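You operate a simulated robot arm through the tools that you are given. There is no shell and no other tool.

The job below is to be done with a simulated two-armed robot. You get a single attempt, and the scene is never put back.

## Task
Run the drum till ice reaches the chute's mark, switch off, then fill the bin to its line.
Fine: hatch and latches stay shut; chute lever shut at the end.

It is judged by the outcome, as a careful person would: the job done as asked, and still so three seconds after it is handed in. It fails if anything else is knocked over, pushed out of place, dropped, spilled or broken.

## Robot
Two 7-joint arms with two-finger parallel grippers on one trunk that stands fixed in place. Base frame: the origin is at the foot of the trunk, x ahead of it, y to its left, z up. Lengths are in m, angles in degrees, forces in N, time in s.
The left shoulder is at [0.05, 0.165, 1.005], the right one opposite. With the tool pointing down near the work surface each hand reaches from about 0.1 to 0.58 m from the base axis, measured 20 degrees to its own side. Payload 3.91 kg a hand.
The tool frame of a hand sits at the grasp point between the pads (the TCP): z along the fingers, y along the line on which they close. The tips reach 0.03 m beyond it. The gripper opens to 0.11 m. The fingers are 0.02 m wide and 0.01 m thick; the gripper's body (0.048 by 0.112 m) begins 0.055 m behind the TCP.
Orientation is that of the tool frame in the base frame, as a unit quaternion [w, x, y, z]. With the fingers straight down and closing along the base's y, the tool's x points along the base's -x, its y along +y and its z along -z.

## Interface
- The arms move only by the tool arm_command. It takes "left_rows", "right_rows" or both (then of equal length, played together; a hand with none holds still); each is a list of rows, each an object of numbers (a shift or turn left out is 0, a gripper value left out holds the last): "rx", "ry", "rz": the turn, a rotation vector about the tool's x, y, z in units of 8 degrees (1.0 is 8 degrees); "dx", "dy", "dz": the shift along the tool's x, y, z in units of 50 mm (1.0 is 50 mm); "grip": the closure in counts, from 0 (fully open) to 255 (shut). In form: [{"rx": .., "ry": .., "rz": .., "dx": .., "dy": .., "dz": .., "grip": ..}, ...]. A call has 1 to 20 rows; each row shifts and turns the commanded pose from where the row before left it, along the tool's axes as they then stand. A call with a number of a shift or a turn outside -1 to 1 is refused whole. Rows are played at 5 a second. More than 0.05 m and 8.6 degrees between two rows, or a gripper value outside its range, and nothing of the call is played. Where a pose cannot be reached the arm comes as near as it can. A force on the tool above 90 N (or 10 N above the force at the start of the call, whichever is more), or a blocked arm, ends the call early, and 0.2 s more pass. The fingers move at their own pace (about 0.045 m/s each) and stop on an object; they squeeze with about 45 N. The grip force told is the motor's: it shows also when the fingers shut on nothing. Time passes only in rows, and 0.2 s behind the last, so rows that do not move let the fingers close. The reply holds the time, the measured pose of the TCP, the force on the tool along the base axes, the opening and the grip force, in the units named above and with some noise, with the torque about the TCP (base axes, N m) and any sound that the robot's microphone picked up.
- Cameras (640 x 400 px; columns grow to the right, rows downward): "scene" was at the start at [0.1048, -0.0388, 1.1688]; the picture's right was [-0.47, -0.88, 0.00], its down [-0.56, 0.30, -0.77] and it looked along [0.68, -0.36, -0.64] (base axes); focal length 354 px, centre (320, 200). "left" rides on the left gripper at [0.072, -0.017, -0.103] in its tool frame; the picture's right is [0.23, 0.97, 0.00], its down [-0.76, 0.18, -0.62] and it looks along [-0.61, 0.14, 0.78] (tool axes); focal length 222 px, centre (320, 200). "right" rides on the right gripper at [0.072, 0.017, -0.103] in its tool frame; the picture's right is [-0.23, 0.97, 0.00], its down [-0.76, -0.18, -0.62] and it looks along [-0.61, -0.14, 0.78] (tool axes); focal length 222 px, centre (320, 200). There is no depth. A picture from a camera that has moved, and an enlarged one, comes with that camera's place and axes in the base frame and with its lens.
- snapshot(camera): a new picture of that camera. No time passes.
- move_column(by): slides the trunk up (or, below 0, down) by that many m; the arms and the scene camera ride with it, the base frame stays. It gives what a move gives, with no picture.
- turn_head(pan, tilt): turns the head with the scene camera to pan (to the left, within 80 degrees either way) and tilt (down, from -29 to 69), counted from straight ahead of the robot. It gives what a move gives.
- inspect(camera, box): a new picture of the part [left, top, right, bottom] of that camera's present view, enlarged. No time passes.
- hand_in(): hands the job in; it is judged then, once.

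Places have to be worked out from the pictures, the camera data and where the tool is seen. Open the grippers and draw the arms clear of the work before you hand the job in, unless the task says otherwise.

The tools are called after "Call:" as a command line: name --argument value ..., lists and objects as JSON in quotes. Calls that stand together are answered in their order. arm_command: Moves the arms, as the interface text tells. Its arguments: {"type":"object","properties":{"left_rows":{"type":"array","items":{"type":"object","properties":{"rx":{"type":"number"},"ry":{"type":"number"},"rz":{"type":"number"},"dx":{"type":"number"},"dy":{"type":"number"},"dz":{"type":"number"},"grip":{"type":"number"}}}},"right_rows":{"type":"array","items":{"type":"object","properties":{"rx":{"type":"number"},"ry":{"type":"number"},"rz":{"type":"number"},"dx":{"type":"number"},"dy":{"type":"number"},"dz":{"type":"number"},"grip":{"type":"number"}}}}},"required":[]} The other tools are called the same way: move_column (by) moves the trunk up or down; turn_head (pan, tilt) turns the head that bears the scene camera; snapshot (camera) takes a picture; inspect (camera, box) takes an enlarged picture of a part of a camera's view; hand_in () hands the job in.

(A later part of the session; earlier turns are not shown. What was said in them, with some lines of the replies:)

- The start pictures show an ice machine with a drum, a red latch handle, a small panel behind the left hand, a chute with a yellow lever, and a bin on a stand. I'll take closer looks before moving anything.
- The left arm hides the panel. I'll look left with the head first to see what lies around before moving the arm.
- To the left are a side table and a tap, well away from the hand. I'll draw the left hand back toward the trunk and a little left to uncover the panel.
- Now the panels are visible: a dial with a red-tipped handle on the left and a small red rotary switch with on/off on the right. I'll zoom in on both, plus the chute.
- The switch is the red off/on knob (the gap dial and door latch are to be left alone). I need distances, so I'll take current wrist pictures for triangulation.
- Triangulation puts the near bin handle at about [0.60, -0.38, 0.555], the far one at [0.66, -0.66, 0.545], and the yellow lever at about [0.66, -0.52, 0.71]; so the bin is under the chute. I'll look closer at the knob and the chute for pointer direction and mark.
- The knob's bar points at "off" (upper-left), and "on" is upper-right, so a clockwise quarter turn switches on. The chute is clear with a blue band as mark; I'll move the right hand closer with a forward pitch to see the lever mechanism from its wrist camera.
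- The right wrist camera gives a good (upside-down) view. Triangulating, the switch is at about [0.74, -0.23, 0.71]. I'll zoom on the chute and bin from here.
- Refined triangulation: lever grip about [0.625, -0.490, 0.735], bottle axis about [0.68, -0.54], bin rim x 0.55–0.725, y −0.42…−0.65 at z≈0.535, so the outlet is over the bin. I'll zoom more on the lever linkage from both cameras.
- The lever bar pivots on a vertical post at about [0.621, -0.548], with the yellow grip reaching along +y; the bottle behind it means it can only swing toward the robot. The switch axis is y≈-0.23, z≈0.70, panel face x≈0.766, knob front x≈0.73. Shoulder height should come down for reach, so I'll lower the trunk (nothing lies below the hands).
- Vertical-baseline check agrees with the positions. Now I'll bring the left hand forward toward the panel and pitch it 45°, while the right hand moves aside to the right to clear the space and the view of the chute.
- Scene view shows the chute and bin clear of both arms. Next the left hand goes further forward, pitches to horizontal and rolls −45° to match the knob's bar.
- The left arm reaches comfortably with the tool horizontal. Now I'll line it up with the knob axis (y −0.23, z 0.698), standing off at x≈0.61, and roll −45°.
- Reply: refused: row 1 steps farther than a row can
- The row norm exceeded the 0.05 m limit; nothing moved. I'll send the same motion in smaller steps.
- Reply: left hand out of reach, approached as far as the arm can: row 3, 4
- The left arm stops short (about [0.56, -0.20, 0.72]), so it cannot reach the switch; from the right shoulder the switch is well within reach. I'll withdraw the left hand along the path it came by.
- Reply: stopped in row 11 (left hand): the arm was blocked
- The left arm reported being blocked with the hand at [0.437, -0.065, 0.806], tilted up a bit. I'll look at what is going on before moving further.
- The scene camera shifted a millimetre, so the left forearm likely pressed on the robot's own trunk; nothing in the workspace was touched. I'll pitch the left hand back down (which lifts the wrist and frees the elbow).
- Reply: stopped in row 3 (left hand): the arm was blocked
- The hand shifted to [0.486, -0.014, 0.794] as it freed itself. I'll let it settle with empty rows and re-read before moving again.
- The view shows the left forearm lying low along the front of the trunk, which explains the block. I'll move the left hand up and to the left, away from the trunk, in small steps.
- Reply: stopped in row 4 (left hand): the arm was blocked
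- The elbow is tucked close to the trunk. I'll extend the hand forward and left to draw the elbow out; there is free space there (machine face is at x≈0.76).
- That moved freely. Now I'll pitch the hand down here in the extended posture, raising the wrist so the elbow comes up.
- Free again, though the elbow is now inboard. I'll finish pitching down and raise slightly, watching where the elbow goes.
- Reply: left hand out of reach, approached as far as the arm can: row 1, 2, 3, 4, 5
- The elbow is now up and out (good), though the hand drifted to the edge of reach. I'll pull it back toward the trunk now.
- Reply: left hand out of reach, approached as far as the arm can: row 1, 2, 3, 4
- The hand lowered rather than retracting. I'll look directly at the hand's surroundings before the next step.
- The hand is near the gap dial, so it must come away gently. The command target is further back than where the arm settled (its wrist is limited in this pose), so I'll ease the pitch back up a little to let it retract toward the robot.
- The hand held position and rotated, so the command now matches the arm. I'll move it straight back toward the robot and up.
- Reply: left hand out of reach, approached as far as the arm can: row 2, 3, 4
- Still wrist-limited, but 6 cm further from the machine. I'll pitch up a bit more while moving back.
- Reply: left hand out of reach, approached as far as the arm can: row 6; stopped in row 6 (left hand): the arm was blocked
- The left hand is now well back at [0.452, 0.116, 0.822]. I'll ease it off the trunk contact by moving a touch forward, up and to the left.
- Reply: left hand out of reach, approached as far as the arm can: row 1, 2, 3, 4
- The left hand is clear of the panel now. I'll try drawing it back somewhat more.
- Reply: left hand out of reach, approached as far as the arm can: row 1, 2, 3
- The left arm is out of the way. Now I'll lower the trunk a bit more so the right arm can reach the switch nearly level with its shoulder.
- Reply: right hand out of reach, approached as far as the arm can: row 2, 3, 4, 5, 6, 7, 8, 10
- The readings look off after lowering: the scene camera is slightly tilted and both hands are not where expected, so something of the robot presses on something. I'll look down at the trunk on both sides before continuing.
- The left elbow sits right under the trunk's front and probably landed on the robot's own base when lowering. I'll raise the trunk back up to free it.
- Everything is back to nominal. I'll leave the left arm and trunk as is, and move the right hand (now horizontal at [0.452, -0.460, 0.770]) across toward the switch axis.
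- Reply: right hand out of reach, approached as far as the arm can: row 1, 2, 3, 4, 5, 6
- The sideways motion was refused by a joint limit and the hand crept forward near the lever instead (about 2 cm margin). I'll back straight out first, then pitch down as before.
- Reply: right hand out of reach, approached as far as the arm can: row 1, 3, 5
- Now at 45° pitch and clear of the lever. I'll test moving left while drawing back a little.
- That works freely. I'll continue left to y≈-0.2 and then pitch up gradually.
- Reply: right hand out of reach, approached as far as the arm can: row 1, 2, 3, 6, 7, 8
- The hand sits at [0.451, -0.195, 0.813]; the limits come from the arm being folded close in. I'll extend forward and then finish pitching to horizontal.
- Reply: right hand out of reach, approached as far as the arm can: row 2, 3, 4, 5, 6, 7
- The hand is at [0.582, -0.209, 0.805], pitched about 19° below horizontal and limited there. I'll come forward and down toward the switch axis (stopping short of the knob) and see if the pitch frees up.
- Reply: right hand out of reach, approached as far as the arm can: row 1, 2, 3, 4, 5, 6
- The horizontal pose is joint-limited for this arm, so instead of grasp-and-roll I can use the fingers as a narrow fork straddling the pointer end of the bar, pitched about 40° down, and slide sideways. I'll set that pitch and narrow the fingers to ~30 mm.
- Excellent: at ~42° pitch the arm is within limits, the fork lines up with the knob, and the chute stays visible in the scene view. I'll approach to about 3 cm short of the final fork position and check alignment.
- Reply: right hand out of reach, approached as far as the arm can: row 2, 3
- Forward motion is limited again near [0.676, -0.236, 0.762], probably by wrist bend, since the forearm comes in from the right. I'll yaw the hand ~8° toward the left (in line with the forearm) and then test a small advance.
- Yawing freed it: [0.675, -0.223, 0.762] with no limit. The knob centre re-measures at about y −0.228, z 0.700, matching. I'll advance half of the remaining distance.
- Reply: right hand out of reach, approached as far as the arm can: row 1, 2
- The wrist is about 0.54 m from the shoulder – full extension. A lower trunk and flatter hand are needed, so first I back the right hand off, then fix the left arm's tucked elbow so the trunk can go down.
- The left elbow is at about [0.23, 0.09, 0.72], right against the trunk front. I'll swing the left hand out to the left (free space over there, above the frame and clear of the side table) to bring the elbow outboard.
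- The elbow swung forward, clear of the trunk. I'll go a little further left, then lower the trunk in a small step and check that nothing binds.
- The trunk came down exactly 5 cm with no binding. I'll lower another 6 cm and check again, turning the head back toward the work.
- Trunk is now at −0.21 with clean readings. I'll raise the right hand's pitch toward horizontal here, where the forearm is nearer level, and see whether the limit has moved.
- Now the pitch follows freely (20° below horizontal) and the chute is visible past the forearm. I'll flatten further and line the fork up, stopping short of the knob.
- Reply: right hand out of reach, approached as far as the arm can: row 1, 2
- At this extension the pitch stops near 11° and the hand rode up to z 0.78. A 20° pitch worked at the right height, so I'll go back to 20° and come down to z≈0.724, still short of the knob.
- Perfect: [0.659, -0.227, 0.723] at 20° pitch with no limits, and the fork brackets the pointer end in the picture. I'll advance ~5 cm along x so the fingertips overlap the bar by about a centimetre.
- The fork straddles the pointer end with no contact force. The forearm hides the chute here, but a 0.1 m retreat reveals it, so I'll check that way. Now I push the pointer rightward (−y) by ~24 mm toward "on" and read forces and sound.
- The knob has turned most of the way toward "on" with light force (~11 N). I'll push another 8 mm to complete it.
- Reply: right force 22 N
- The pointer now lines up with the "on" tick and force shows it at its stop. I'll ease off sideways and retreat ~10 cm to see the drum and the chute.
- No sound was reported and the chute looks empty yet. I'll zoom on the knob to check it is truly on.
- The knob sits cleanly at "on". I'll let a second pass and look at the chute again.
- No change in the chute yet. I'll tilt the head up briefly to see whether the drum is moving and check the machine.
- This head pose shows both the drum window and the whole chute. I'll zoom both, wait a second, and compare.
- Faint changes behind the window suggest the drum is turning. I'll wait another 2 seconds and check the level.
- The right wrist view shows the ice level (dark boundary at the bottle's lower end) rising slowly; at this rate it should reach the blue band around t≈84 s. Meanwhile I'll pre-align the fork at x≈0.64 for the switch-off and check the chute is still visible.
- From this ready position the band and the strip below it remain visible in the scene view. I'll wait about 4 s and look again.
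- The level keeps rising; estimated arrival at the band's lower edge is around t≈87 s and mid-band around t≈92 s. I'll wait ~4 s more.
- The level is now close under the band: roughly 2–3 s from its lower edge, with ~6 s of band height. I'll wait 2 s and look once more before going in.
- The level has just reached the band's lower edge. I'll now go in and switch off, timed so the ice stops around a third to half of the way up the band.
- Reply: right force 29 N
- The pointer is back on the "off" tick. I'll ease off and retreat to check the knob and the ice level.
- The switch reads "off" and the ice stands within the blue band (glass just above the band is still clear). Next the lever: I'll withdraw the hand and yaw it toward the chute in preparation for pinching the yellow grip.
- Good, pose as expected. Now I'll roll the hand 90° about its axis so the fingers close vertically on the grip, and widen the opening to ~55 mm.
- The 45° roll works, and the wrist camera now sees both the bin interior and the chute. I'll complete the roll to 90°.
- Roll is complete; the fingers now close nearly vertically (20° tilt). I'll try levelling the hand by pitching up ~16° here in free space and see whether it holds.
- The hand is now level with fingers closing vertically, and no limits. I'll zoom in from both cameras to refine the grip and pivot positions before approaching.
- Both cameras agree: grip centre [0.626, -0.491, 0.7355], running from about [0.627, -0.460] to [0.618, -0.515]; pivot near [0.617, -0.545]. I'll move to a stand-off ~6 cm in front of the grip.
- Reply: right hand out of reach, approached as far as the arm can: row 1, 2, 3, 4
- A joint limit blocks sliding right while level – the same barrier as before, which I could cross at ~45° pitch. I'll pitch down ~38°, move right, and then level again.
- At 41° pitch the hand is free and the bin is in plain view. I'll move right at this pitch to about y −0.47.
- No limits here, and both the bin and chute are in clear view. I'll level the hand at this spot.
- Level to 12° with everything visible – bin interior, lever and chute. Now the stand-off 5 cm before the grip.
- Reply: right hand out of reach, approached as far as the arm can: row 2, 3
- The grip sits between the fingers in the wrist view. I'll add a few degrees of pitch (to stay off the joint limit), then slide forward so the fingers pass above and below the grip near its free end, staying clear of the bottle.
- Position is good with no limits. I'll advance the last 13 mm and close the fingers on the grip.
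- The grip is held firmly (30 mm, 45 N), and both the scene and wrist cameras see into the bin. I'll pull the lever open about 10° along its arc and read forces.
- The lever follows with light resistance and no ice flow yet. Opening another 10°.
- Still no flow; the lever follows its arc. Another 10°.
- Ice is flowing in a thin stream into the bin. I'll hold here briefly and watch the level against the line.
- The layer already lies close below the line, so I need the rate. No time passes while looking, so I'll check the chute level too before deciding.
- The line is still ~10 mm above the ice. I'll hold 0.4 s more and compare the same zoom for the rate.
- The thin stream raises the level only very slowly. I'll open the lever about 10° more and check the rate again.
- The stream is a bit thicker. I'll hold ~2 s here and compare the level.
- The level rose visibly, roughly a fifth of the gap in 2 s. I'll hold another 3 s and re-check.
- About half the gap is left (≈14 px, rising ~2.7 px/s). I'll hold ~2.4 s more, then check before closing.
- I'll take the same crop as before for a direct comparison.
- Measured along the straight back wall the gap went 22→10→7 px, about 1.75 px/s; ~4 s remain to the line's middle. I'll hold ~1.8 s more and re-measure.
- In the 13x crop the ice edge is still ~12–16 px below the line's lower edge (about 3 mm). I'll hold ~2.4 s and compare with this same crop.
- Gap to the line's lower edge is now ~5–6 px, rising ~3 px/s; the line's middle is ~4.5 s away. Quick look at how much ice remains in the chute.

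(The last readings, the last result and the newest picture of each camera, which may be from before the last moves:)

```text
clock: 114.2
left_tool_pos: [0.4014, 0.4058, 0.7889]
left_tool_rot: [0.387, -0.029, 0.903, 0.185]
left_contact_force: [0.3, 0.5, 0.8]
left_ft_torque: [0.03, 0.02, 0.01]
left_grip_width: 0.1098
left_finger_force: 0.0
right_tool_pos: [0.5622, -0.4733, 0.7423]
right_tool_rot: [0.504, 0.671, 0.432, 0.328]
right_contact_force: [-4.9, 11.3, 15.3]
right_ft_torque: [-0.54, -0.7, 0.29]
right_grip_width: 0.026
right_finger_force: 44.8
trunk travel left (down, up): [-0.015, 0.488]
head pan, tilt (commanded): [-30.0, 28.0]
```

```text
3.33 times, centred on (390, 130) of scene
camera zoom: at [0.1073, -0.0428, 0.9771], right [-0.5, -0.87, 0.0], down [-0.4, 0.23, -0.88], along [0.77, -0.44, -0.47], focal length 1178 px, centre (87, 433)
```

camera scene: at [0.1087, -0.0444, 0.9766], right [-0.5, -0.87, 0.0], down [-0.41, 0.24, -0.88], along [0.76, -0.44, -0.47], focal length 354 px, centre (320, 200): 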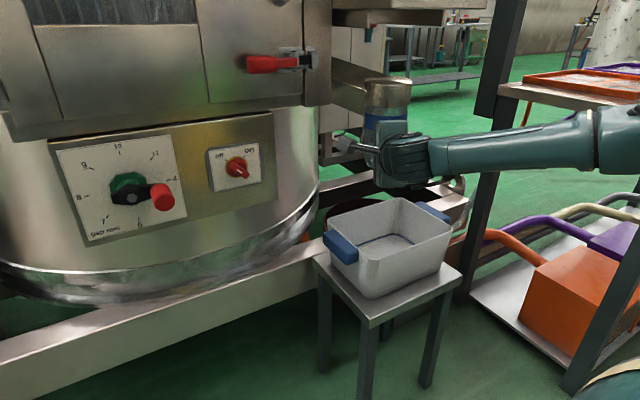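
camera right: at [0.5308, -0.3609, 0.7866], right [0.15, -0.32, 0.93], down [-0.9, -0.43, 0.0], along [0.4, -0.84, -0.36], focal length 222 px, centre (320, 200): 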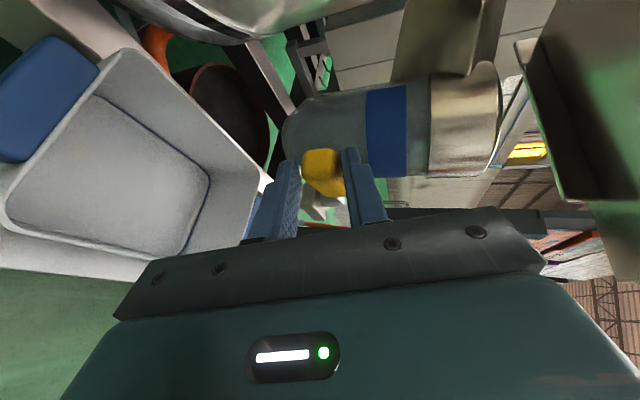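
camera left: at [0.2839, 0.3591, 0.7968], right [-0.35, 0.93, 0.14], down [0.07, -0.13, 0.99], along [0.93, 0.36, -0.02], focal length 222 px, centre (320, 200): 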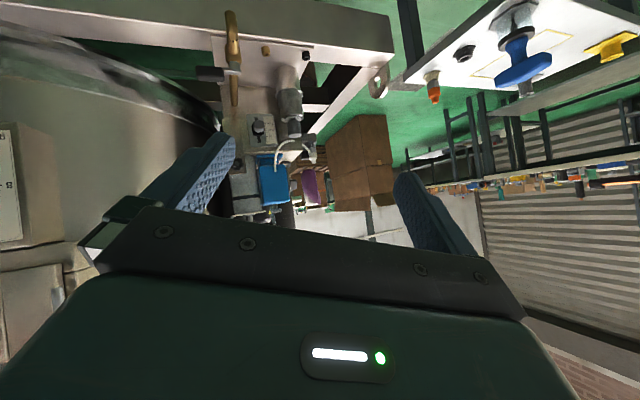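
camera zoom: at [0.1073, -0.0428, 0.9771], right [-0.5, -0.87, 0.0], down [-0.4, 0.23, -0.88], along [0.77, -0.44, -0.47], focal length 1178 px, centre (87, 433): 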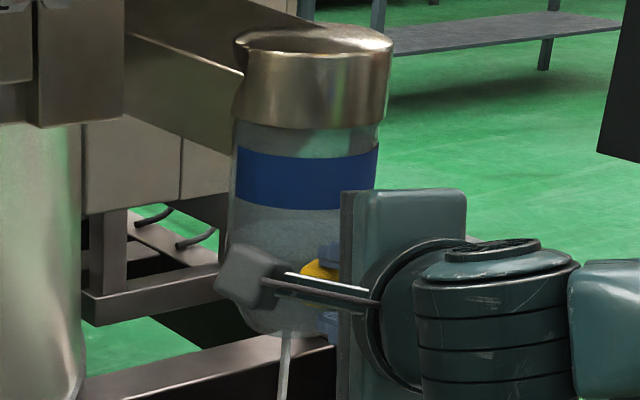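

Plenty of ice remains in the chute (surface about halfway between outlet and band). I'll hold 2.8 s more, then re-measure and prepare to close.

Call:
arm_command --right_rows '[{}, {}, {}, {}, {}, {}, {}, {}, {}, {}, {}, {}, {}]'

Call:
inspect --camera "scene" --box '[355, 228, 400, 258]'

Call:
inspect --camera "right" --box '[170, 110, 220, 250]'

```text
clock: 117.0
left_tool_pos: [0.4022, 0.4059, 0.789]
left_tool_rot: [0.389, -0.029, 0.902, 0.185]
left_contact_force: [-0.5, 0.3, -0.6]
left_ft_torque: [-0.01, 0.0, -0.01]
left_grip_width: 0.1102
left_finger_force: 0.1
right_tool_pos: [0.5624, -0.4734, 0.7429]
right_tool_rot: [0.505, 0.671, 0.432, 0.329]
right_contact_force: [-5.6, 9.0, 15.6]
right_ft_torque: [-0.52, -0.66, 0.17]
right_grip_width: 0.0264
right_finger_force: 45.2
trunk travel left (down, up): [-0.015, 0.488]
head pan, tilt (commanded): [-30.0, 28.0]
```

```text
13.33 times, centred on (378, 243) of scene
camera zoom: at [0.1072, -0.0429, 0.9771], right [-0.5, -0.87, 0.0], down [-0.4, 0.23, -0.88], along [0.77, -0.44, -0.47], focal length 4713 px, centre (-447, -373)
```

zoom: 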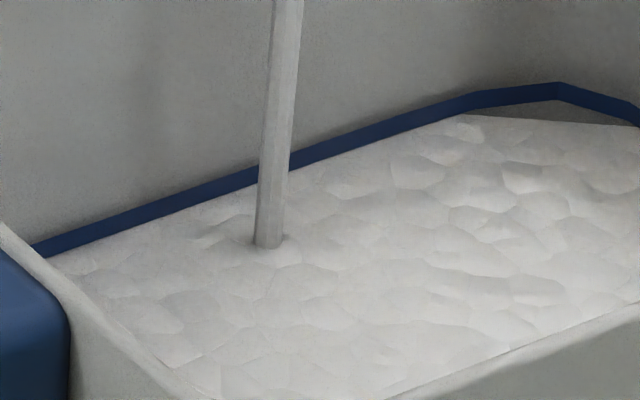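

```text
2.86 times, centred on (195, 180) of right
camera zoom: at [0.5059, -0.3683, 0.7873], right [0.15, -0.32, 0.93], down [-0.9, -0.43, 0.0], along [0.4, -0.84, -0.36], focal length 635 px, centre (677, 257)
```

zoom: 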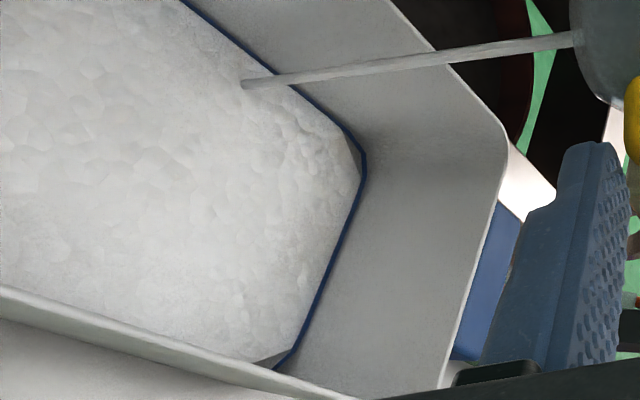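

The ice edge has just reached the line's lower edge; its middle is ~9 px (≈2.9 s) up. I'll hold 1.8 s and then close the lever in the same call, ending within the line's thickness.

Call:
arm_command --right_rows '[{}, {}, {}, {}, {}, {}, {}, {}, {}, {"dx": 0.168, "dy": 0.048, "dz": 0.17}, {"dx": 0.14, "dy": 0.06, "dz": 0.196}, {"dx": 0.13, "dy": 0.06, "dz": 0.208}, {"dx": 0.092, "dy": 0.066, "dz": 0.228}, {}]'

Call:
inspect --camera "scene" --box '[355, 228, 400, 258]'

Call:
snapshot --camera "right"

Call:
snapshot --camera "scene"

```text
clock: 120.0
left_tool_pos: [0.4014, 0.4051, 0.7892]
left_tool_rot: [0.389, -0.03, 0.902, 0.185]
left_contact_force: [-0.7, 0.1, -0.3]
left_ft_torque: [0.0, 0.02, -0.03]
left_grip_width: 0.1099
left_finger_force: 0.0
right_tool_pos: [0.6105, -0.4687, 0.7409]
right_tool_rot: [0.504, 0.673, 0.432, 0.327]
right_contact_force: [-43.2, 5.2, 7.3]
right_ft_torque: [-1.12, -0.68, -0.54]
right_grip_width: 0.0305
right_finger_force: 44.8
trunk travel left (down, up): [-0.015, 0.488]
head pan, tilt (commanded): [-30.0, 28.0]
```

```text
13.33 times, centred on (378, 243) of scene
camera zoom: at [0.1059, -0.0434, 0.9771], right [-0.5, -0.87, 0.0], down [-0.4, 0.23, -0.88], along [0.77, -0.44, -0.47], focal length 4713 px, centre (-447, -373)
```

zoom: 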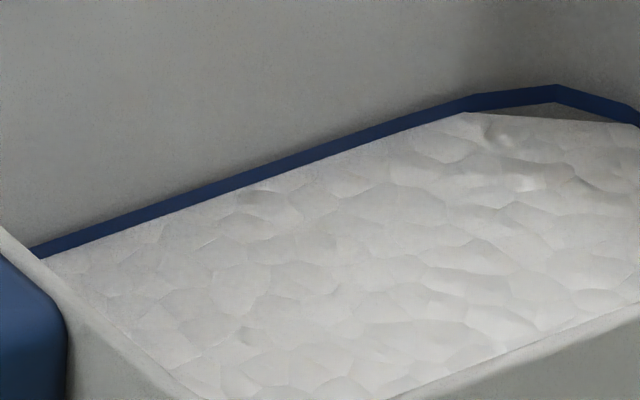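

```text
taken
camera right: at [0.5541, -0.3629, 0.7859], right [0.15, -0.32, 0.93], down [-0.91, -0.43, 0.0], along [0.4, -0.84, -0.36], focal length 222 px, centre (320, 200)
```

right: 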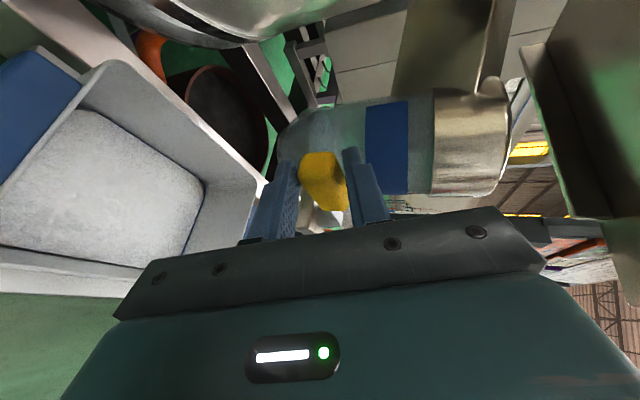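

```text
taken
camera scene: at [0.1059, -0.0434, 0.9771], right [-0.5, -0.87, 0.0], down [-0.4, 0.23, -0.88], along [0.77, -0.44, -0.47], focal length 354 px, centre (320, 200)
```

scene: 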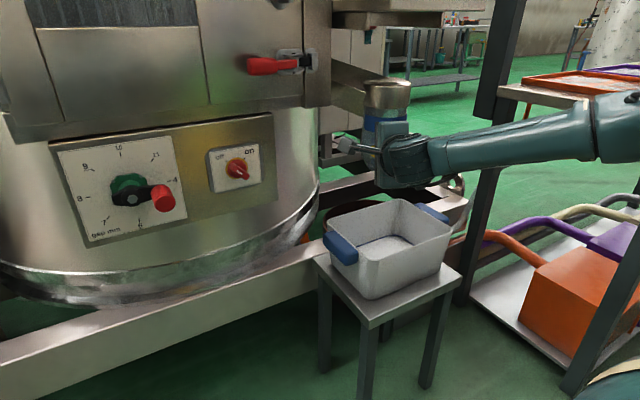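

The stream has stopped and the lever pushes against its shut stop (−43 N). I'll zoom tightly on the line and on the lever to judge level and closure.

Call:
inspect --camera "scene" --box '[360, 234, 385, 252]'

Call:
inspect --camera "right" --box '[100, 100, 230, 280]'

Call:
inspect --camera "right" --box '[250, 70, 440, 230]'

```text
16.00 times, centred on (372, 243) of scene
camera zoom: at [0.1059, -0.0434, 0.9771], right [-0.5, -0.87, 0.0], down [-0.4, 0.23, -0.88], along [0.77, -0.44, -0.47], focal length 5655 px, centre (-520, -488)
```

zoom: 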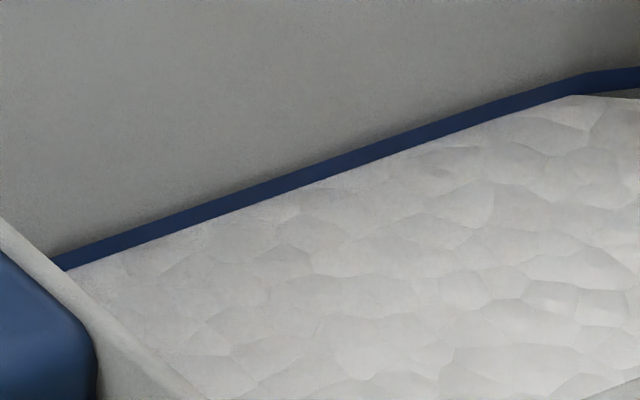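

```text
2.22 times, centred on (165, 190) of right
camera zoom: at [0.5541, -0.3629, 0.7859], right [0.15, -0.32, 0.93], down [-0.91, -0.43, 0.0], along [0.4, -0.84, -0.36], focal length 494 px, centre (664, 222)
```

zoom: 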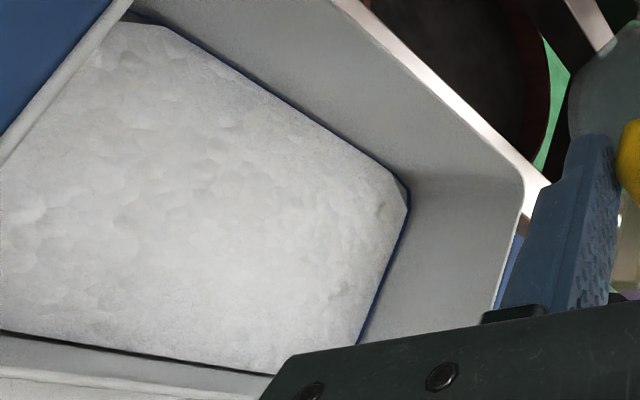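

```text
2.50 times, centred on (345, 150) of right
camera zoom: at [0.5541, -0.3629, 0.7859], right [0.15, -0.32, 0.93], down [-0.91, -0.43, 0.0], along [0.4, -0.84, -0.36], focal length 555 px, centre (258, 325)
```

zoom: 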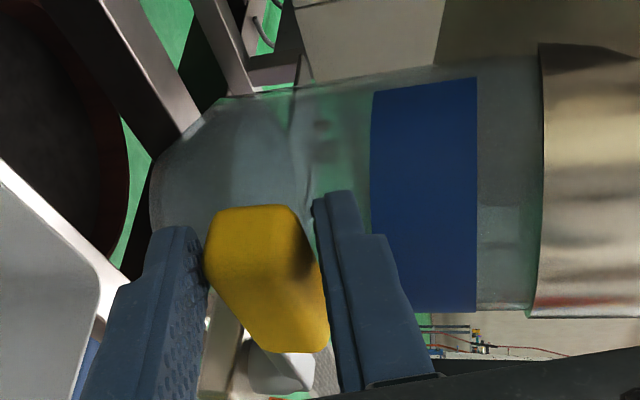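

The ice now stands exactly at the lower edge of the line. To bring it properly onto the line I'll top up: reopen along the same arc, hold about 1 s, and check with the same crop.

Call:
arm_command --right_rows '[{"dx": -0.092, "dy": -0.066, "dz": -0.228}, {"dx": -0.13, "dy": -0.06, "dz": -0.208}, {"dx": -0.14, "dy": -0.06, "dz": -0.196}, {"dx": -0.168, "dy": -0.048, "dz": -0.17}, {}, {}, {}]'

Call:
inspect --camera "scene" --box '[360, 234, 385, 252]'

Call:
inspect --camera "right" --box '[100, 60, 440, 270]'

```text
clock: 121.6
left_tool_pos: [0.4023, 0.4064, 0.7873]
left_tool_rot: [0.387, -0.029, 0.903, 0.185]
left_contact_force: [0.0, 0.5, 0.0]
left_ft_torque: [-0.03, 0.02, 0.02]
left_grip_width: 0.1099
left_finger_force: 0.0
right_tool_pos: [0.565, -0.4736, 0.7432]
right_tool_rot: [0.503, 0.672, 0.434, 0.329]
right_contact_force: [5.8, 13.6, 12.1]
right_ft_torque: [-0.37, -0.61, 1.27]
right_grip_width: 0.0254
right_finger_force: 44.8
trunk travel left (down, up): [-0.015, 0.488]
head pan, tilt (commanded): [-30.0, 28.0]
```

```text
16.00 times, centred on (372, 243) of scene
camera zoom: at [0.108, -0.0428, 0.977], right [-0.5, -0.87, 0.0], down [-0.41, 0.23, -0.88], along [0.76, -0.44, -0.47], focal length 5655 px, centre (-520, -488)
```

zoom: 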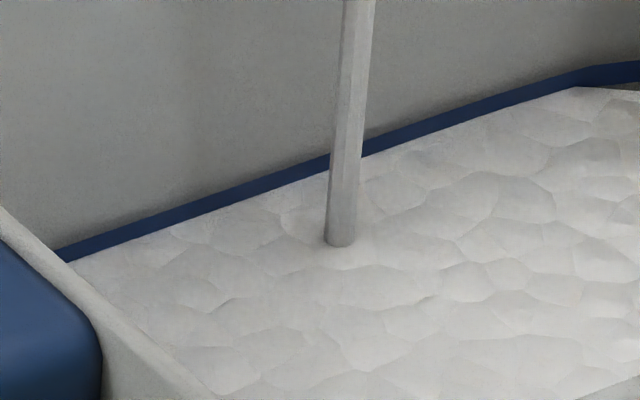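

```text
1.88 times, centred on (270, 165) of right
camera zoom: at [0.5074, -0.3677, 0.7876], right [0.15, -0.32, 0.93], down [-0.9, -0.43, 0.0], along [0.4, -0.84, -0.36], focal length 418 px, centre (414, 266)
```

zoom: 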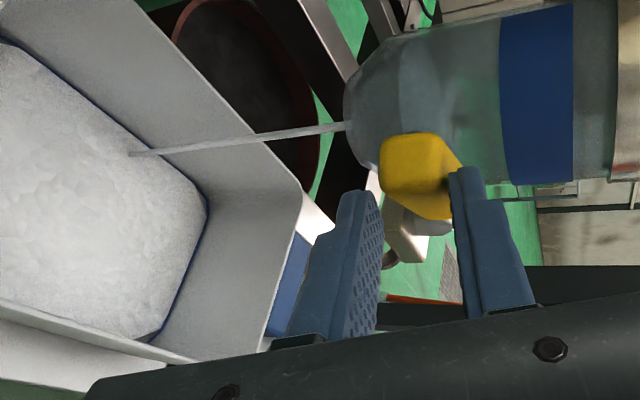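

The line is just beginning to be covered. I'll hold 2 s more and compare.

Call:
arm_command --right_rows '[{}, {}, {}, {}, {}, {}, {}, {}, {}]'

Call:
inspect --camera "scene" --box '[360, 234, 385, 252]'

Call:
inspect --camera "scene" --box '[350, 215, 440, 275]'

```text
clock: 123.6
left_tool_pos: [0.4029, 0.4056, 0.7873]
left_tool_rot: [0.389, -0.029, 0.902, 0.184]
left_contact_force: [-0.2, 0.0, -0.4]
left_ft_torque: [-0.01, 0.0, 0.01]
left_grip_width: 0.1101
left_finger_force: 0.0
right_tool_pos: [0.5639, -0.4729, 0.7418]
right_tool_rot: [0.503, 0.671, 0.433, 0.329]
right_contact_force: [0.0, 17.0, 12.1]
right_ft_torque: [-0.4, -0.61, 1.06]
right_grip_width: 0.0253
right_finger_force: 44.5
trunk travel left (down, up): [-0.015, 0.488]
head pan, tilt (commanded): [-30.0, 28.0]
```

```text
16.00 times, centred on (372, 243) of scene
camera zoom: at [0.1077, -0.0426, 0.977], right [-0.5, -0.87, 0.0], down [-0.41, 0.23, -0.88], along [0.77, -0.44, -0.47], focal length 5655 px, centre (-520, -488)
```

zoom: 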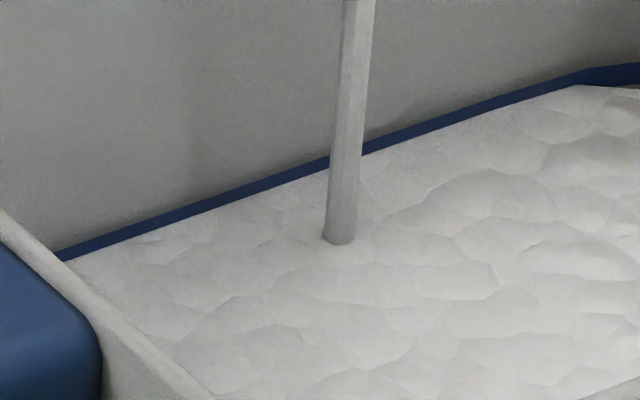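

```text
6.67 times, centred on (395, 245) of scene
camera zoom: at [0.1077, -0.0426, 0.977], right [-0.5, -0.87, 0.0], down [-0.41, 0.23, -0.88], along [0.77, -0.44, -0.47], focal length 2356 px, centre (-180, -100)
```

zoom: 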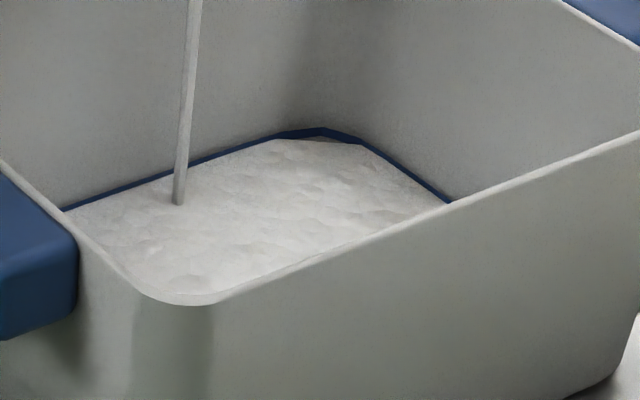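

The ice now covers roughly 40% of the line's thickness – just below its middle. Closing the lever now.

Call:
arm_command --right_rows '[{"dx": 0.168, "dy": 0.048, "dz": 0.17}, {"dx": 0.14, "dy": 0.06, "dz": 0.196}, {"dx": 0.13, "dy": 0.06, "dz": 0.208}, {"dx": 0.092, "dy": 0.066, "dz": 0.228}, {}]'

Call:
inspect --camera "scene" --box '[360, 234, 385, 252]'

Call:
inspect --camera "right" --box '[100, 60, 440, 270]'

Call:
inspect --camera "scene" --box '[310, 60, 470, 310]'

```text
clock: 124.8
left_tool_pos: [0.4002, 0.4057, 0.7902]
left_tool_rot: [0.389, -0.029, 0.902, 0.185]
left_contact_force: [-0.4, -0.5, -0.4]
left_ft_torque: [0.03, 0.01, -0.05]
left_grip_width: 0.1101
left_finger_force: 0.0
right_tool_pos: [0.6096, -0.469, 0.7402]
right_tool_rot: [0.504, 0.674, 0.431, 0.325]
right_contact_force: [-41.5, 0.3, 9.3]
right_ft_torque: [-1.16, -0.71, -0.48]
right_grip_width: 0.0308
right_finger_force: 44.9
trunk travel left (down, up): [-0.015, 0.488]
head pan, tilt (commanded): [-30.0, 28.0]
```

```text
16.00 times, centred on (372, 243) of scene
camera zoom: at [0.1057, -0.0436, 0.9771], right [-0.5, -0.87, 0.0], down [-0.4, 0.23, -0.88], along [0.77, -0.44, -0.47], focal length 5655 px, centre (-520, -488)
```

zoom: 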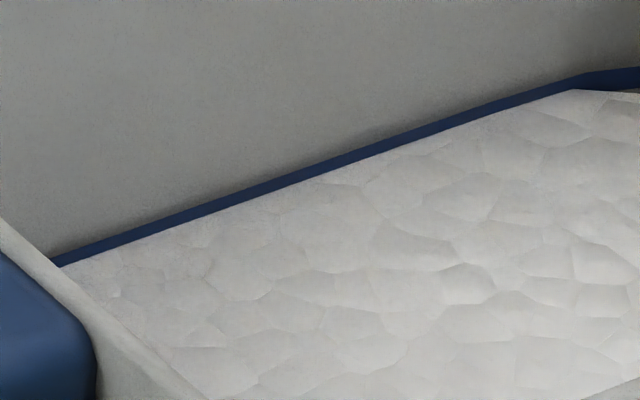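

```text
1.88 times, centred on (270, 165) of right
camera zoom: at [0.5542, -0.364, 0.7856], right [0.15, -0.32, 0.93], down [-0.91, -0.42, 0.0], along [0.39, -0.85, -0.36], focal length 418 px, centre (414, 266)
```

zoom: 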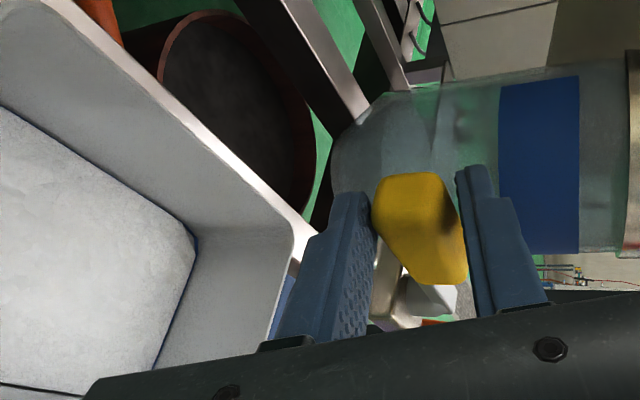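

```text
1.60 times, centred on (390, 185) of scene
camera zoom: at [0.1057, -0.0436, 0.9771], right [-0.5, -0.87, 0.0], down [-0.4, 0.23, -0.88], along [0.77, -0.44, -0.47], focal length 566 px, centre (208, 224)
```

zoom: 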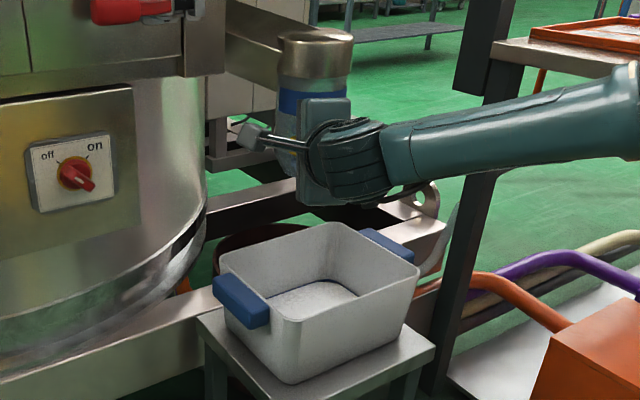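

The level now sits about the middle of the line and the stream is stopped with the lever at its shut stop. I'll relax the push (~2.5 mm) and open the fingers.

Call:
arm_command --right_rows '[{"dx": -0.02, "dy": -0.012, "dz": -0.044}, {"grip": 110}, {"grip": 110}, {"grip": 110}, {}]'

Call:
inspect --camera "right" --box '[100, 60, 440, 270]'

Call:
inspect --camera "scene" --box '[350, 70, 430, 190]'

```text
clock: 126.0
left_tool_pos: [0.4042, 0.4037, 0.7881]
left_tool_rot: [0.388, -0.029, 0.902, 0.186]
left_contact_force: [0.3, -0.1, -0.6]
left_ft_torque: [0.0, -0.02, -0.01]
left_grip_width: 0.11
left_finger_force: 0.1
right_tool_pos: [0.6101, -0.4689, 0.7387]
right_tool_rot: [0.503, 0.673, 0.434, 0.326]
right_contact_force: [-0.4, 0.1, -0.8]
right_ft_torque: [0.05, 0.02, 0.02]
right_grip_width: 0.0628
right_finger_force: 0.1
trunk travel left (down, up): [-0.015, 0.488]
head pan, tilt (commanded): [-30.0, 28.0]
```

```text
1.88 times, centred on (270, 165) of right
camera zoom: at [0.5539, -0.3629, 0.7845], right [0.15, -0.32, 0.93], down [-0.9, -0.43, 0.0], along [0.4, -0.84, -0.36], focal length 418 px, centre (414, 266)
```

zoom: 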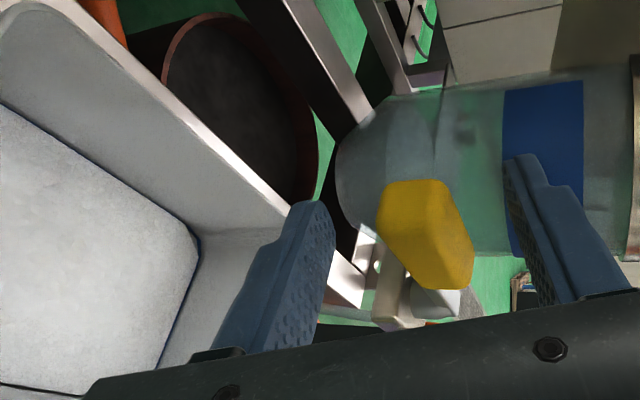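

```text
3.33 times, centred on (390, 130) of scene
camera zoom: at [0.1086, -0.0442, 0.9767], right [-0.5, -0.87, 0.0], down [-0.41, 0.23, -0.88], along [0.76, -0.44, -0.47], focal length 1178 px, centre (87, 433)
```

zoom: 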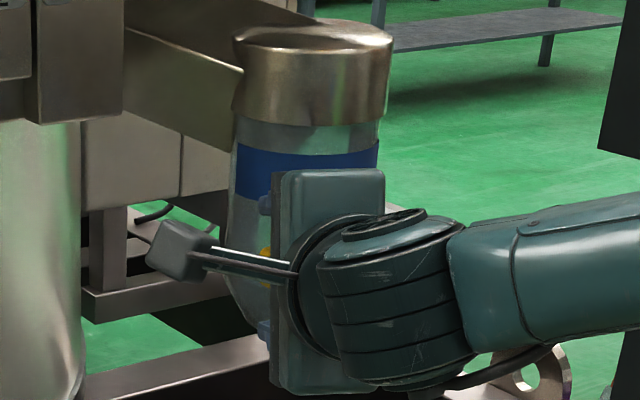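

Released cleanly. I'll back straight out along the fingers' direction and then verify the lever angle.

Call:
arm_command --right_rows '[{"dz": -0.4}, {"dz": -0.5}, {"dz": -0.6}, {"dz": -0.6}]'

Call:
inspect --camera "right" --box '[200, 40, 440, 230]'

Call:
inspect --camera "scene" --box '[350, 70, 430, 190]'

Call:
snapshot --camera "scene"

```text
clock: 127.0
left_tool_pos: [0.4028, 0.4052, 0.7883]
left_tool_rot: [0.388, -0.029, 0.902, 0.186]
left_contact_force: [-0.1, 0.0, -0.7]
left_ft_torque: [-0.02, -0.02, -0.01]
left_grip_width: 0.1101
left_finger_force: 0.0
right_tool_pos: [0.5166, -0.4267, 0.7696]
right_tool_rot: [0.502, 0.674, 0.433, 0.327]
right_contact_force: [0.1, 0.0, -0.3]
right_ft_torque: [-0.02, -0.02, 0.03]
right_grip_width: 0.0625
right_finger_force: 0.1
trunk travel left (down, up): [-0.015, 0.488]
head pan, tilt (commanded): [-30.0, 28.0]
```

```text
2.11 times, centred on (320, 135) of right
camera zoom: at [0.4616, -0.3207, 0.8146], right [0.16, -0.32, 0.93], down [-0.9, -0.43, 0.0], along [0.4, -0.84, -0.36], focal length 468 px, centre (320, 337)
```

zoom: 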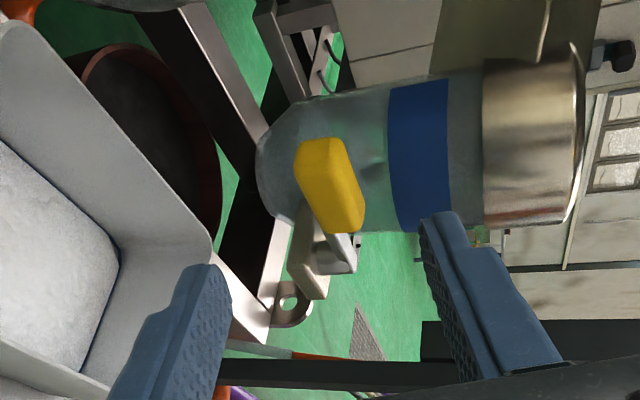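

```text
3.33 times, centred on (390, 130) of scene
camera zoom: at [0.1087, -0.0443, 0.9767], right [-0.5, -0.87, 0.0], down [-0.41, 0.23, -0.88], along [0.76, -0.44, -0.47], focal length 1178 px, centre (87, 433)
```

zoom: 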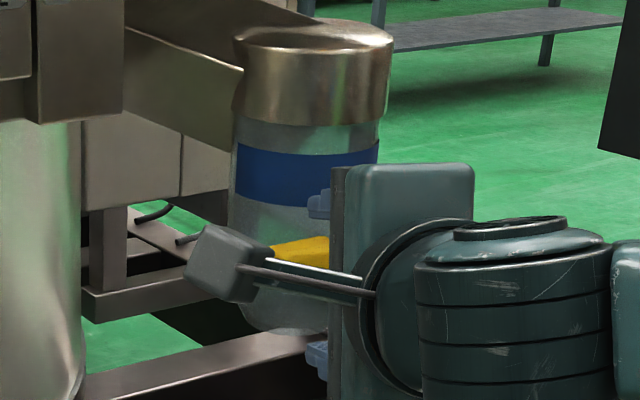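

```text
taken
camera scene: at [0.1087, -0.0443, 0.9767], right [-0.5, -0.87, 0.0], down [-0.41, 0.23, -0.88], along [0.76, -0.44, -0.47], focal length 354 px, centre (320, 200)
```

scene: 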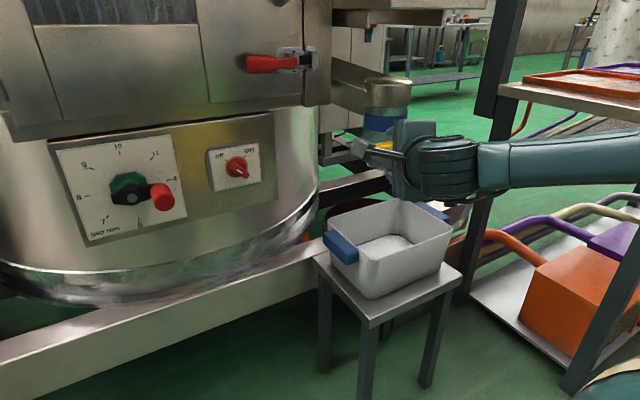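

I'll retreat further so the lever is unobstructed in the scene view and compare it with the earlier shut picture.

Call:
arm_command --right_rows '[{"dz": -0.6}, {"dz": -0.6}, {"dz": -0.6}]'

Call:
snapshot --camera "scene"

Call:
inspect --camera "scene" --box '[330, 70, 450, 190]'

Call:
inspect --camera "right" --box '[200, 40, 440, 230]'

```text
clock: 127.8
left_tool_pos: [0.4046, 0.4053, 0.7884]
left_tool_rot: [0.388, -0.029, 0.902, 0.186]
left_contact_force: [-0.6, -0.2, -0.7]
left_ft_torque: [0.0, 0.0, -0.01]
left_grip_width: 0.11
left_finger_force: 0.0
right_tool_pos: [0.4396, -0.3931, 0.7958]
right_tool_rot: [0.503, 0.673, 0.433, 0.327]
right_contact_force: [0.6, 0.8, 1.3]
right_ft_torque: [-0.01, 0.02, -0.01]
right_grip_width: 0.0626
right_finger_force: 0.1
trunk travel left (down, up): [-0.015, 0.488]
head pan, tilt (commanded): [-30.0, 28.0]
```

```text
taken
camera scene: at [0.1087, -0.0442, 0.9767], right [-0.5, -0.87, 0.0], down [-0.41, 0.23, -0.88], along [0.76, -0.44, -0.47], focal length 354 px, centre (320, 200)
```

scene: 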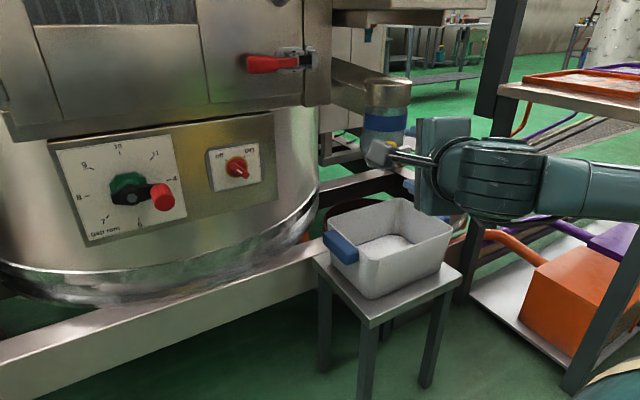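

```text
3.33 times, centred on (390, 130) of scene
camera zoom: at [0.1087, -0.0442, 0.9767], right [-0.5, -0.87, 0.0], down [-0.41, 0.23, -0.88], along [0.76, -0.44, -0.47], focal length 1178 px, centre (87, 433)
```

zoom: 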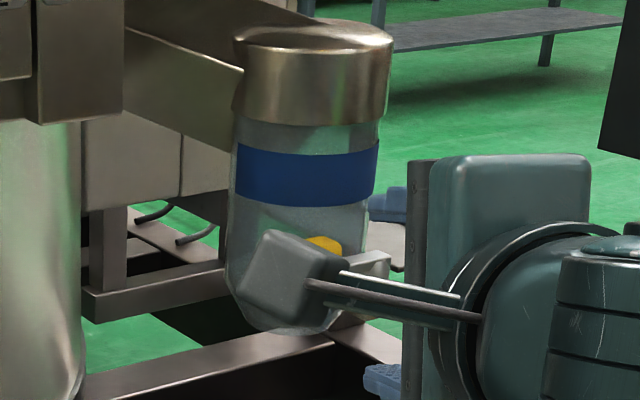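

```text
2.11 times, centred on (320, 135) of right
camera zoom: at [0.3833, -0.2866, 0.8405], right [0.15, -0.32, 0.93], down [-0.9, -0.43, 0.0], along [0.4, -0.84, -0.36], focal length 468 px, centre (320, 337)
```

zoom: 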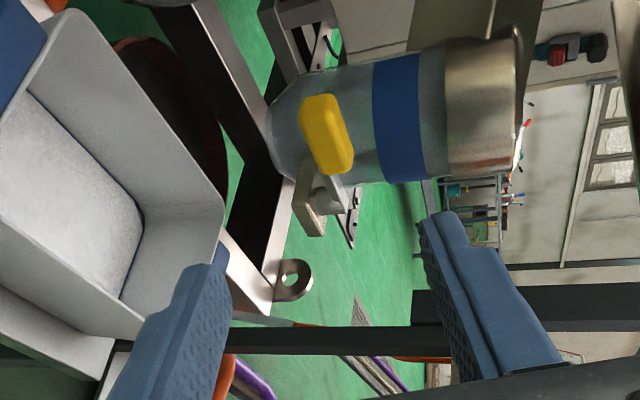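

The lever's free end re-measures at [0.627, -0.463], same as its original shut position, and no stream is visible. I'll draw the right hand back further and open it fully, then do a last check of everything.

Call:
arm_command --right_rows '[{"dz": -0.4, "dy": 0.3, "grip": 0}, {"dz": -0.4, "dy": 0.3, "grip": 0}, {"dy": 0.3}, {}, {}]'

Call:
snapshot --camera "scene"

Call:
inspect --camera "scene" --box '[330, 70, 450, 190]'

Call:
inspect --camera "scene" --box '[350, 215, 440, 275]'

Call:
inspect --camera "scene" --box '[200, 130, 280, 200]'

```text
clock: 129.0
left_tool_pos: [0.4035, 0.4051, 0.7882]
left_tool_rot: [0.388, -0.029, 0.902, 0.186]
left_contact_force: [0.1, 1.0, -0.1]
left_ft_torque: [0.0, 0.0, 0.02]
left_grip_width: 0.1099
left_finger_force: 0.1
right_tool_pos: [0.4157, -0.3819, 0.8492]
right_tool_rot: [0.502, 0.673, 0.433, 0.327]
right_contact_force: [-0.8, 0.4, -0.2]
right_ft_torque: [-0.02, -0.02, -0.01]
right_grip_width: 0.11
right_finger_force: 0.1
trunk travel left (down, up): [-0.015, 0.488]
head pan, tilt (commanded): [-30.0, 28.0]
```

```text
taken
camera scene: at [0.1086, -0.0442, 0.9767], right [-0.5, -0.87, 0.0], down [-0.41, 0.23, -0.88], along [0.76, -0.44, -0.47], focal length 354 px, centre (320, 200)
```

scene: 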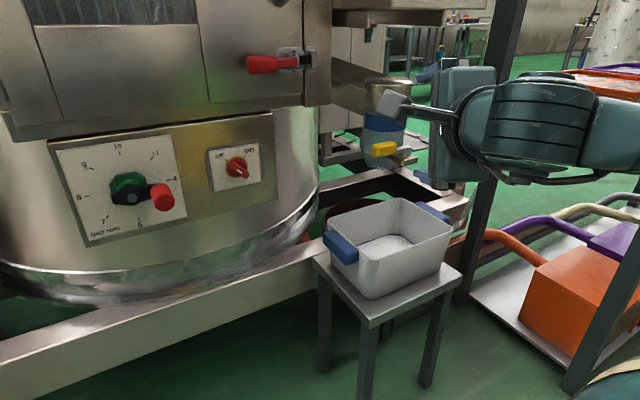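

```text
3.33 times, centred on (390, 130) of scene
camera zoom: at [0.1086, -0.0442, 0.9767], right [-0.5, -0.87, 0.0], down [-0.41, 0.23, -0.88], along [0.76, -0.44, -0.47], focal length 1178 px, centre (87, 433)
```

zoom: 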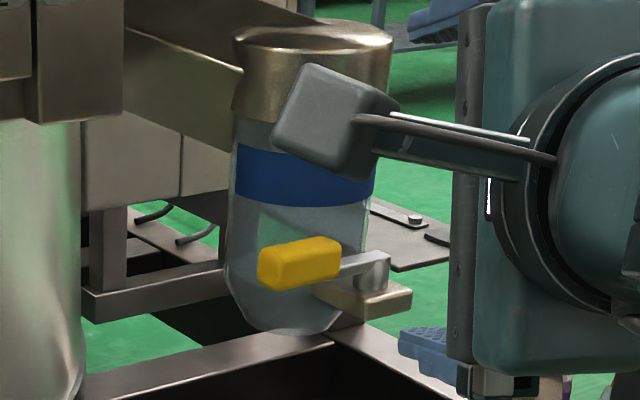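

```text
6.67 times, centred on (395, 245) of scene
camera zoom: at [0.1086, -0.0442, 0.9767], right [-0.5, -0.87, 0.0], down [-0.41, 0.23, -0.88], along [0.76, -0.44, -0.47], focal length 2356 px, centre (-180, -100)
```

zoom: 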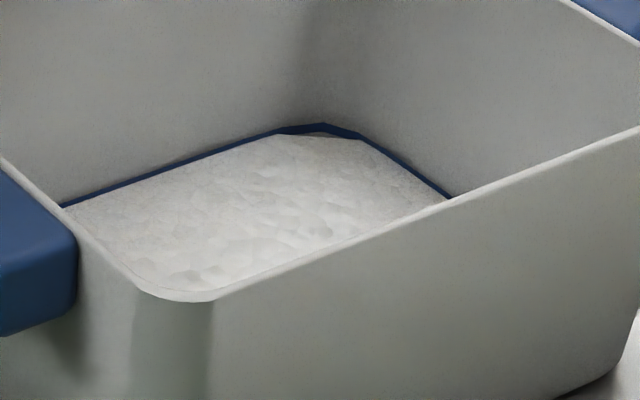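

```text
5.71 times, centred on (240, 165) of scene
camera zoom: at [0.1086, -0.0442, 0.9767], right [-0.5, -0.87, 0.0], down [-0.41, 0.23, -0.88], along [0.76, -0.44, -0.47], focal length 2020 px, centre (777, 400)
```

zoom: 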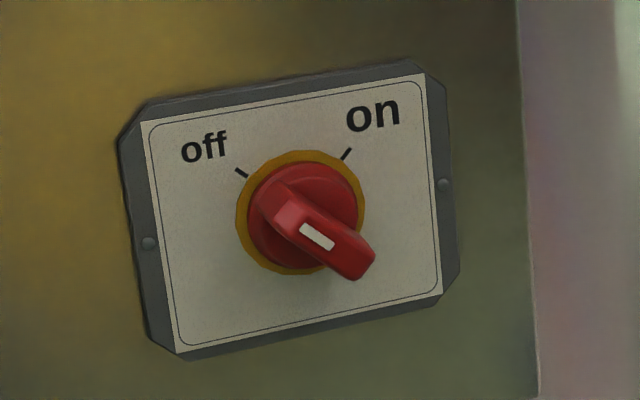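

Lever is exactly as in the original shut picture, the switch is off, and the ice sits on the line. I'll draw the right hand a little further back and check the hatch and latches once more before handing in.

Call:
arm_command --right_rows '[{"dz": -0.4, "dy": 0.2}, {"dz": -0.4, "dy": 0.2}, {}]'

Call:
turn_head --pan -15 --tilt 12

Call:
snapshot --camera "scene"

Call:
snapshot --camera "right"

Call:
snapshot --camera "left"

```text
clock: 129.8
left_tool_pos: [0.4033, 0.4043, 0.7885]
left_tool_rot: [0.389, -0.029, 0.902, 0.185]
left_contact_force: [0.3, -0.2, 0.4]
left_ft_torque: [-0.04, -0.01, 0.01]
left_grip_width: 0.1099
left_finger_force: 0.0
right_tool_pos: [0.385, -0.369, 0.878]
right_tool_rot: [0.503, 0.673, 0.433, 0.327]
right_contact_force: [0.0, 0.6, -0.2]
right_ft_torque: [-0.02, -0.02, -0.04]
right_grip_width: 0.11
right_finger_force: 0.1
trunk travel left (down, up): [-0.015, 0.488]
head pan, tilt (commanded): [-30.0, 28.0]
```

```text
clock: 130.6
left_tool_pos: [0.4027, 0.4062, 0.7869]
left_tool_rot: [0.388, -0.029, 0.902, 0.185]
left_contact_force: [-0.6, -0.4, 0.5]
left_ft_torque: [0.02, -0.01, 0.0]
left_grip_width: 0.1099
left_finger_force: 0.0
right_tool_pos: [0.3855, -0.3682, 0.8786]
right_tool_rot: [0.502, 0.673, 0.433, 0.327]
right_contact_force: [-0.2, 0.2, 0.0]
right_ft_torque: [0.01, 0.0, 0.03]
right_grip_width: 0.11
right_finger_force: 0.0
trunk travel left (down, up): [-0.015, 0.488]
head pan, tilt (commanded): [-15.0, 12.0]
```

```text
taken
camera scene: at [0.1196, -0.0228, 1.0026], right [-0.26, -0.97, 0.0], down [-0.2, 0.05, -0.98], along [0.94, -0.25, -0.21], focal length 354 px, centre (320, 200)
```

scene: 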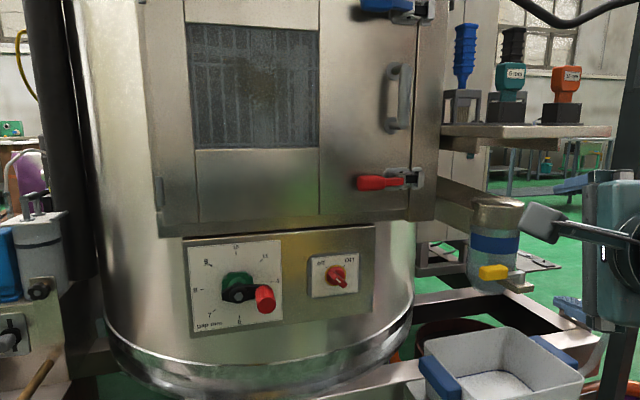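

```text
taken
camera right: at [0.3292, -0.2632, 0.9246], right [0.15, -0.32, 0.93], down [-0.9, -0.43, 0.0], along [0.4, -0.84, -0.36], focal length 222 px, centre (320, 200)
```

right: 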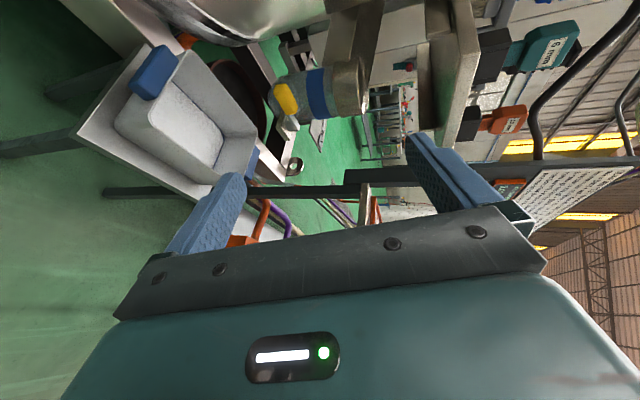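

```text
taken
camera left: at [0.2839, 0.3591, 0.7968], right [-0.35, 0.93, 0.14], down [0.07, -0.13, 0.99], along [0.93, 0.36, -0.02], focal length 222 px, centre (320, 200)
```

left: 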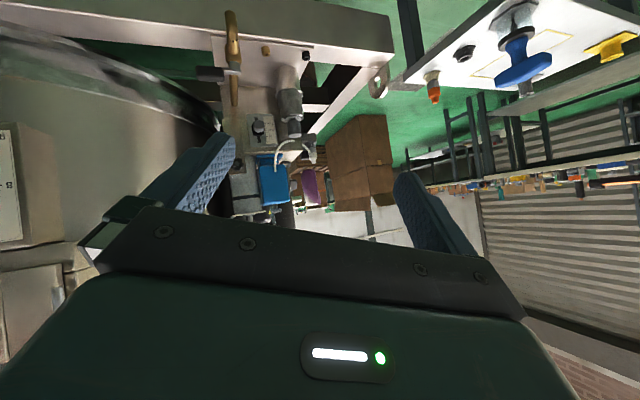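

Everything checks out. The hatch and both latches are shut as at the start, and the gap dial is untouched. The switch is off, the lever is shut with no stream, and the bin is on its stool filled to the line. Both grippers are open and clear, so I hand the job in.

Call:
hand_in

```text
The job is handed in.
```

The job is done and handed in: I ran the drum, switched it off, and filled the bin to its line. I don't have the judge's result.

- **Drum:** I ran it for about 20 s and switched it off with the ice inside the chute's blue band, which I took as the mark. The band is opaque, so I timed the stop; I put the ice about a third to half of the way up it.
- **Bin:** The ice stands at about the middle of the blue line. My first pour stopped at the line's lower edge, so I opened the lever again for a few seconds to top it up.
- **At hand-in:** The switch was off. The chute lever was shut in its original position with no stream, and some ice is left in the chute. The hatch and both latches looked shut, the gap dial was untouched, and the bin was on its stool.

While positioning the arms, the left arm pressed against the robot itself a few times. I saw no sign that it touched anything else. I saw nothing knocked over, moved or spilled, and both grippers are open and clear of the work.
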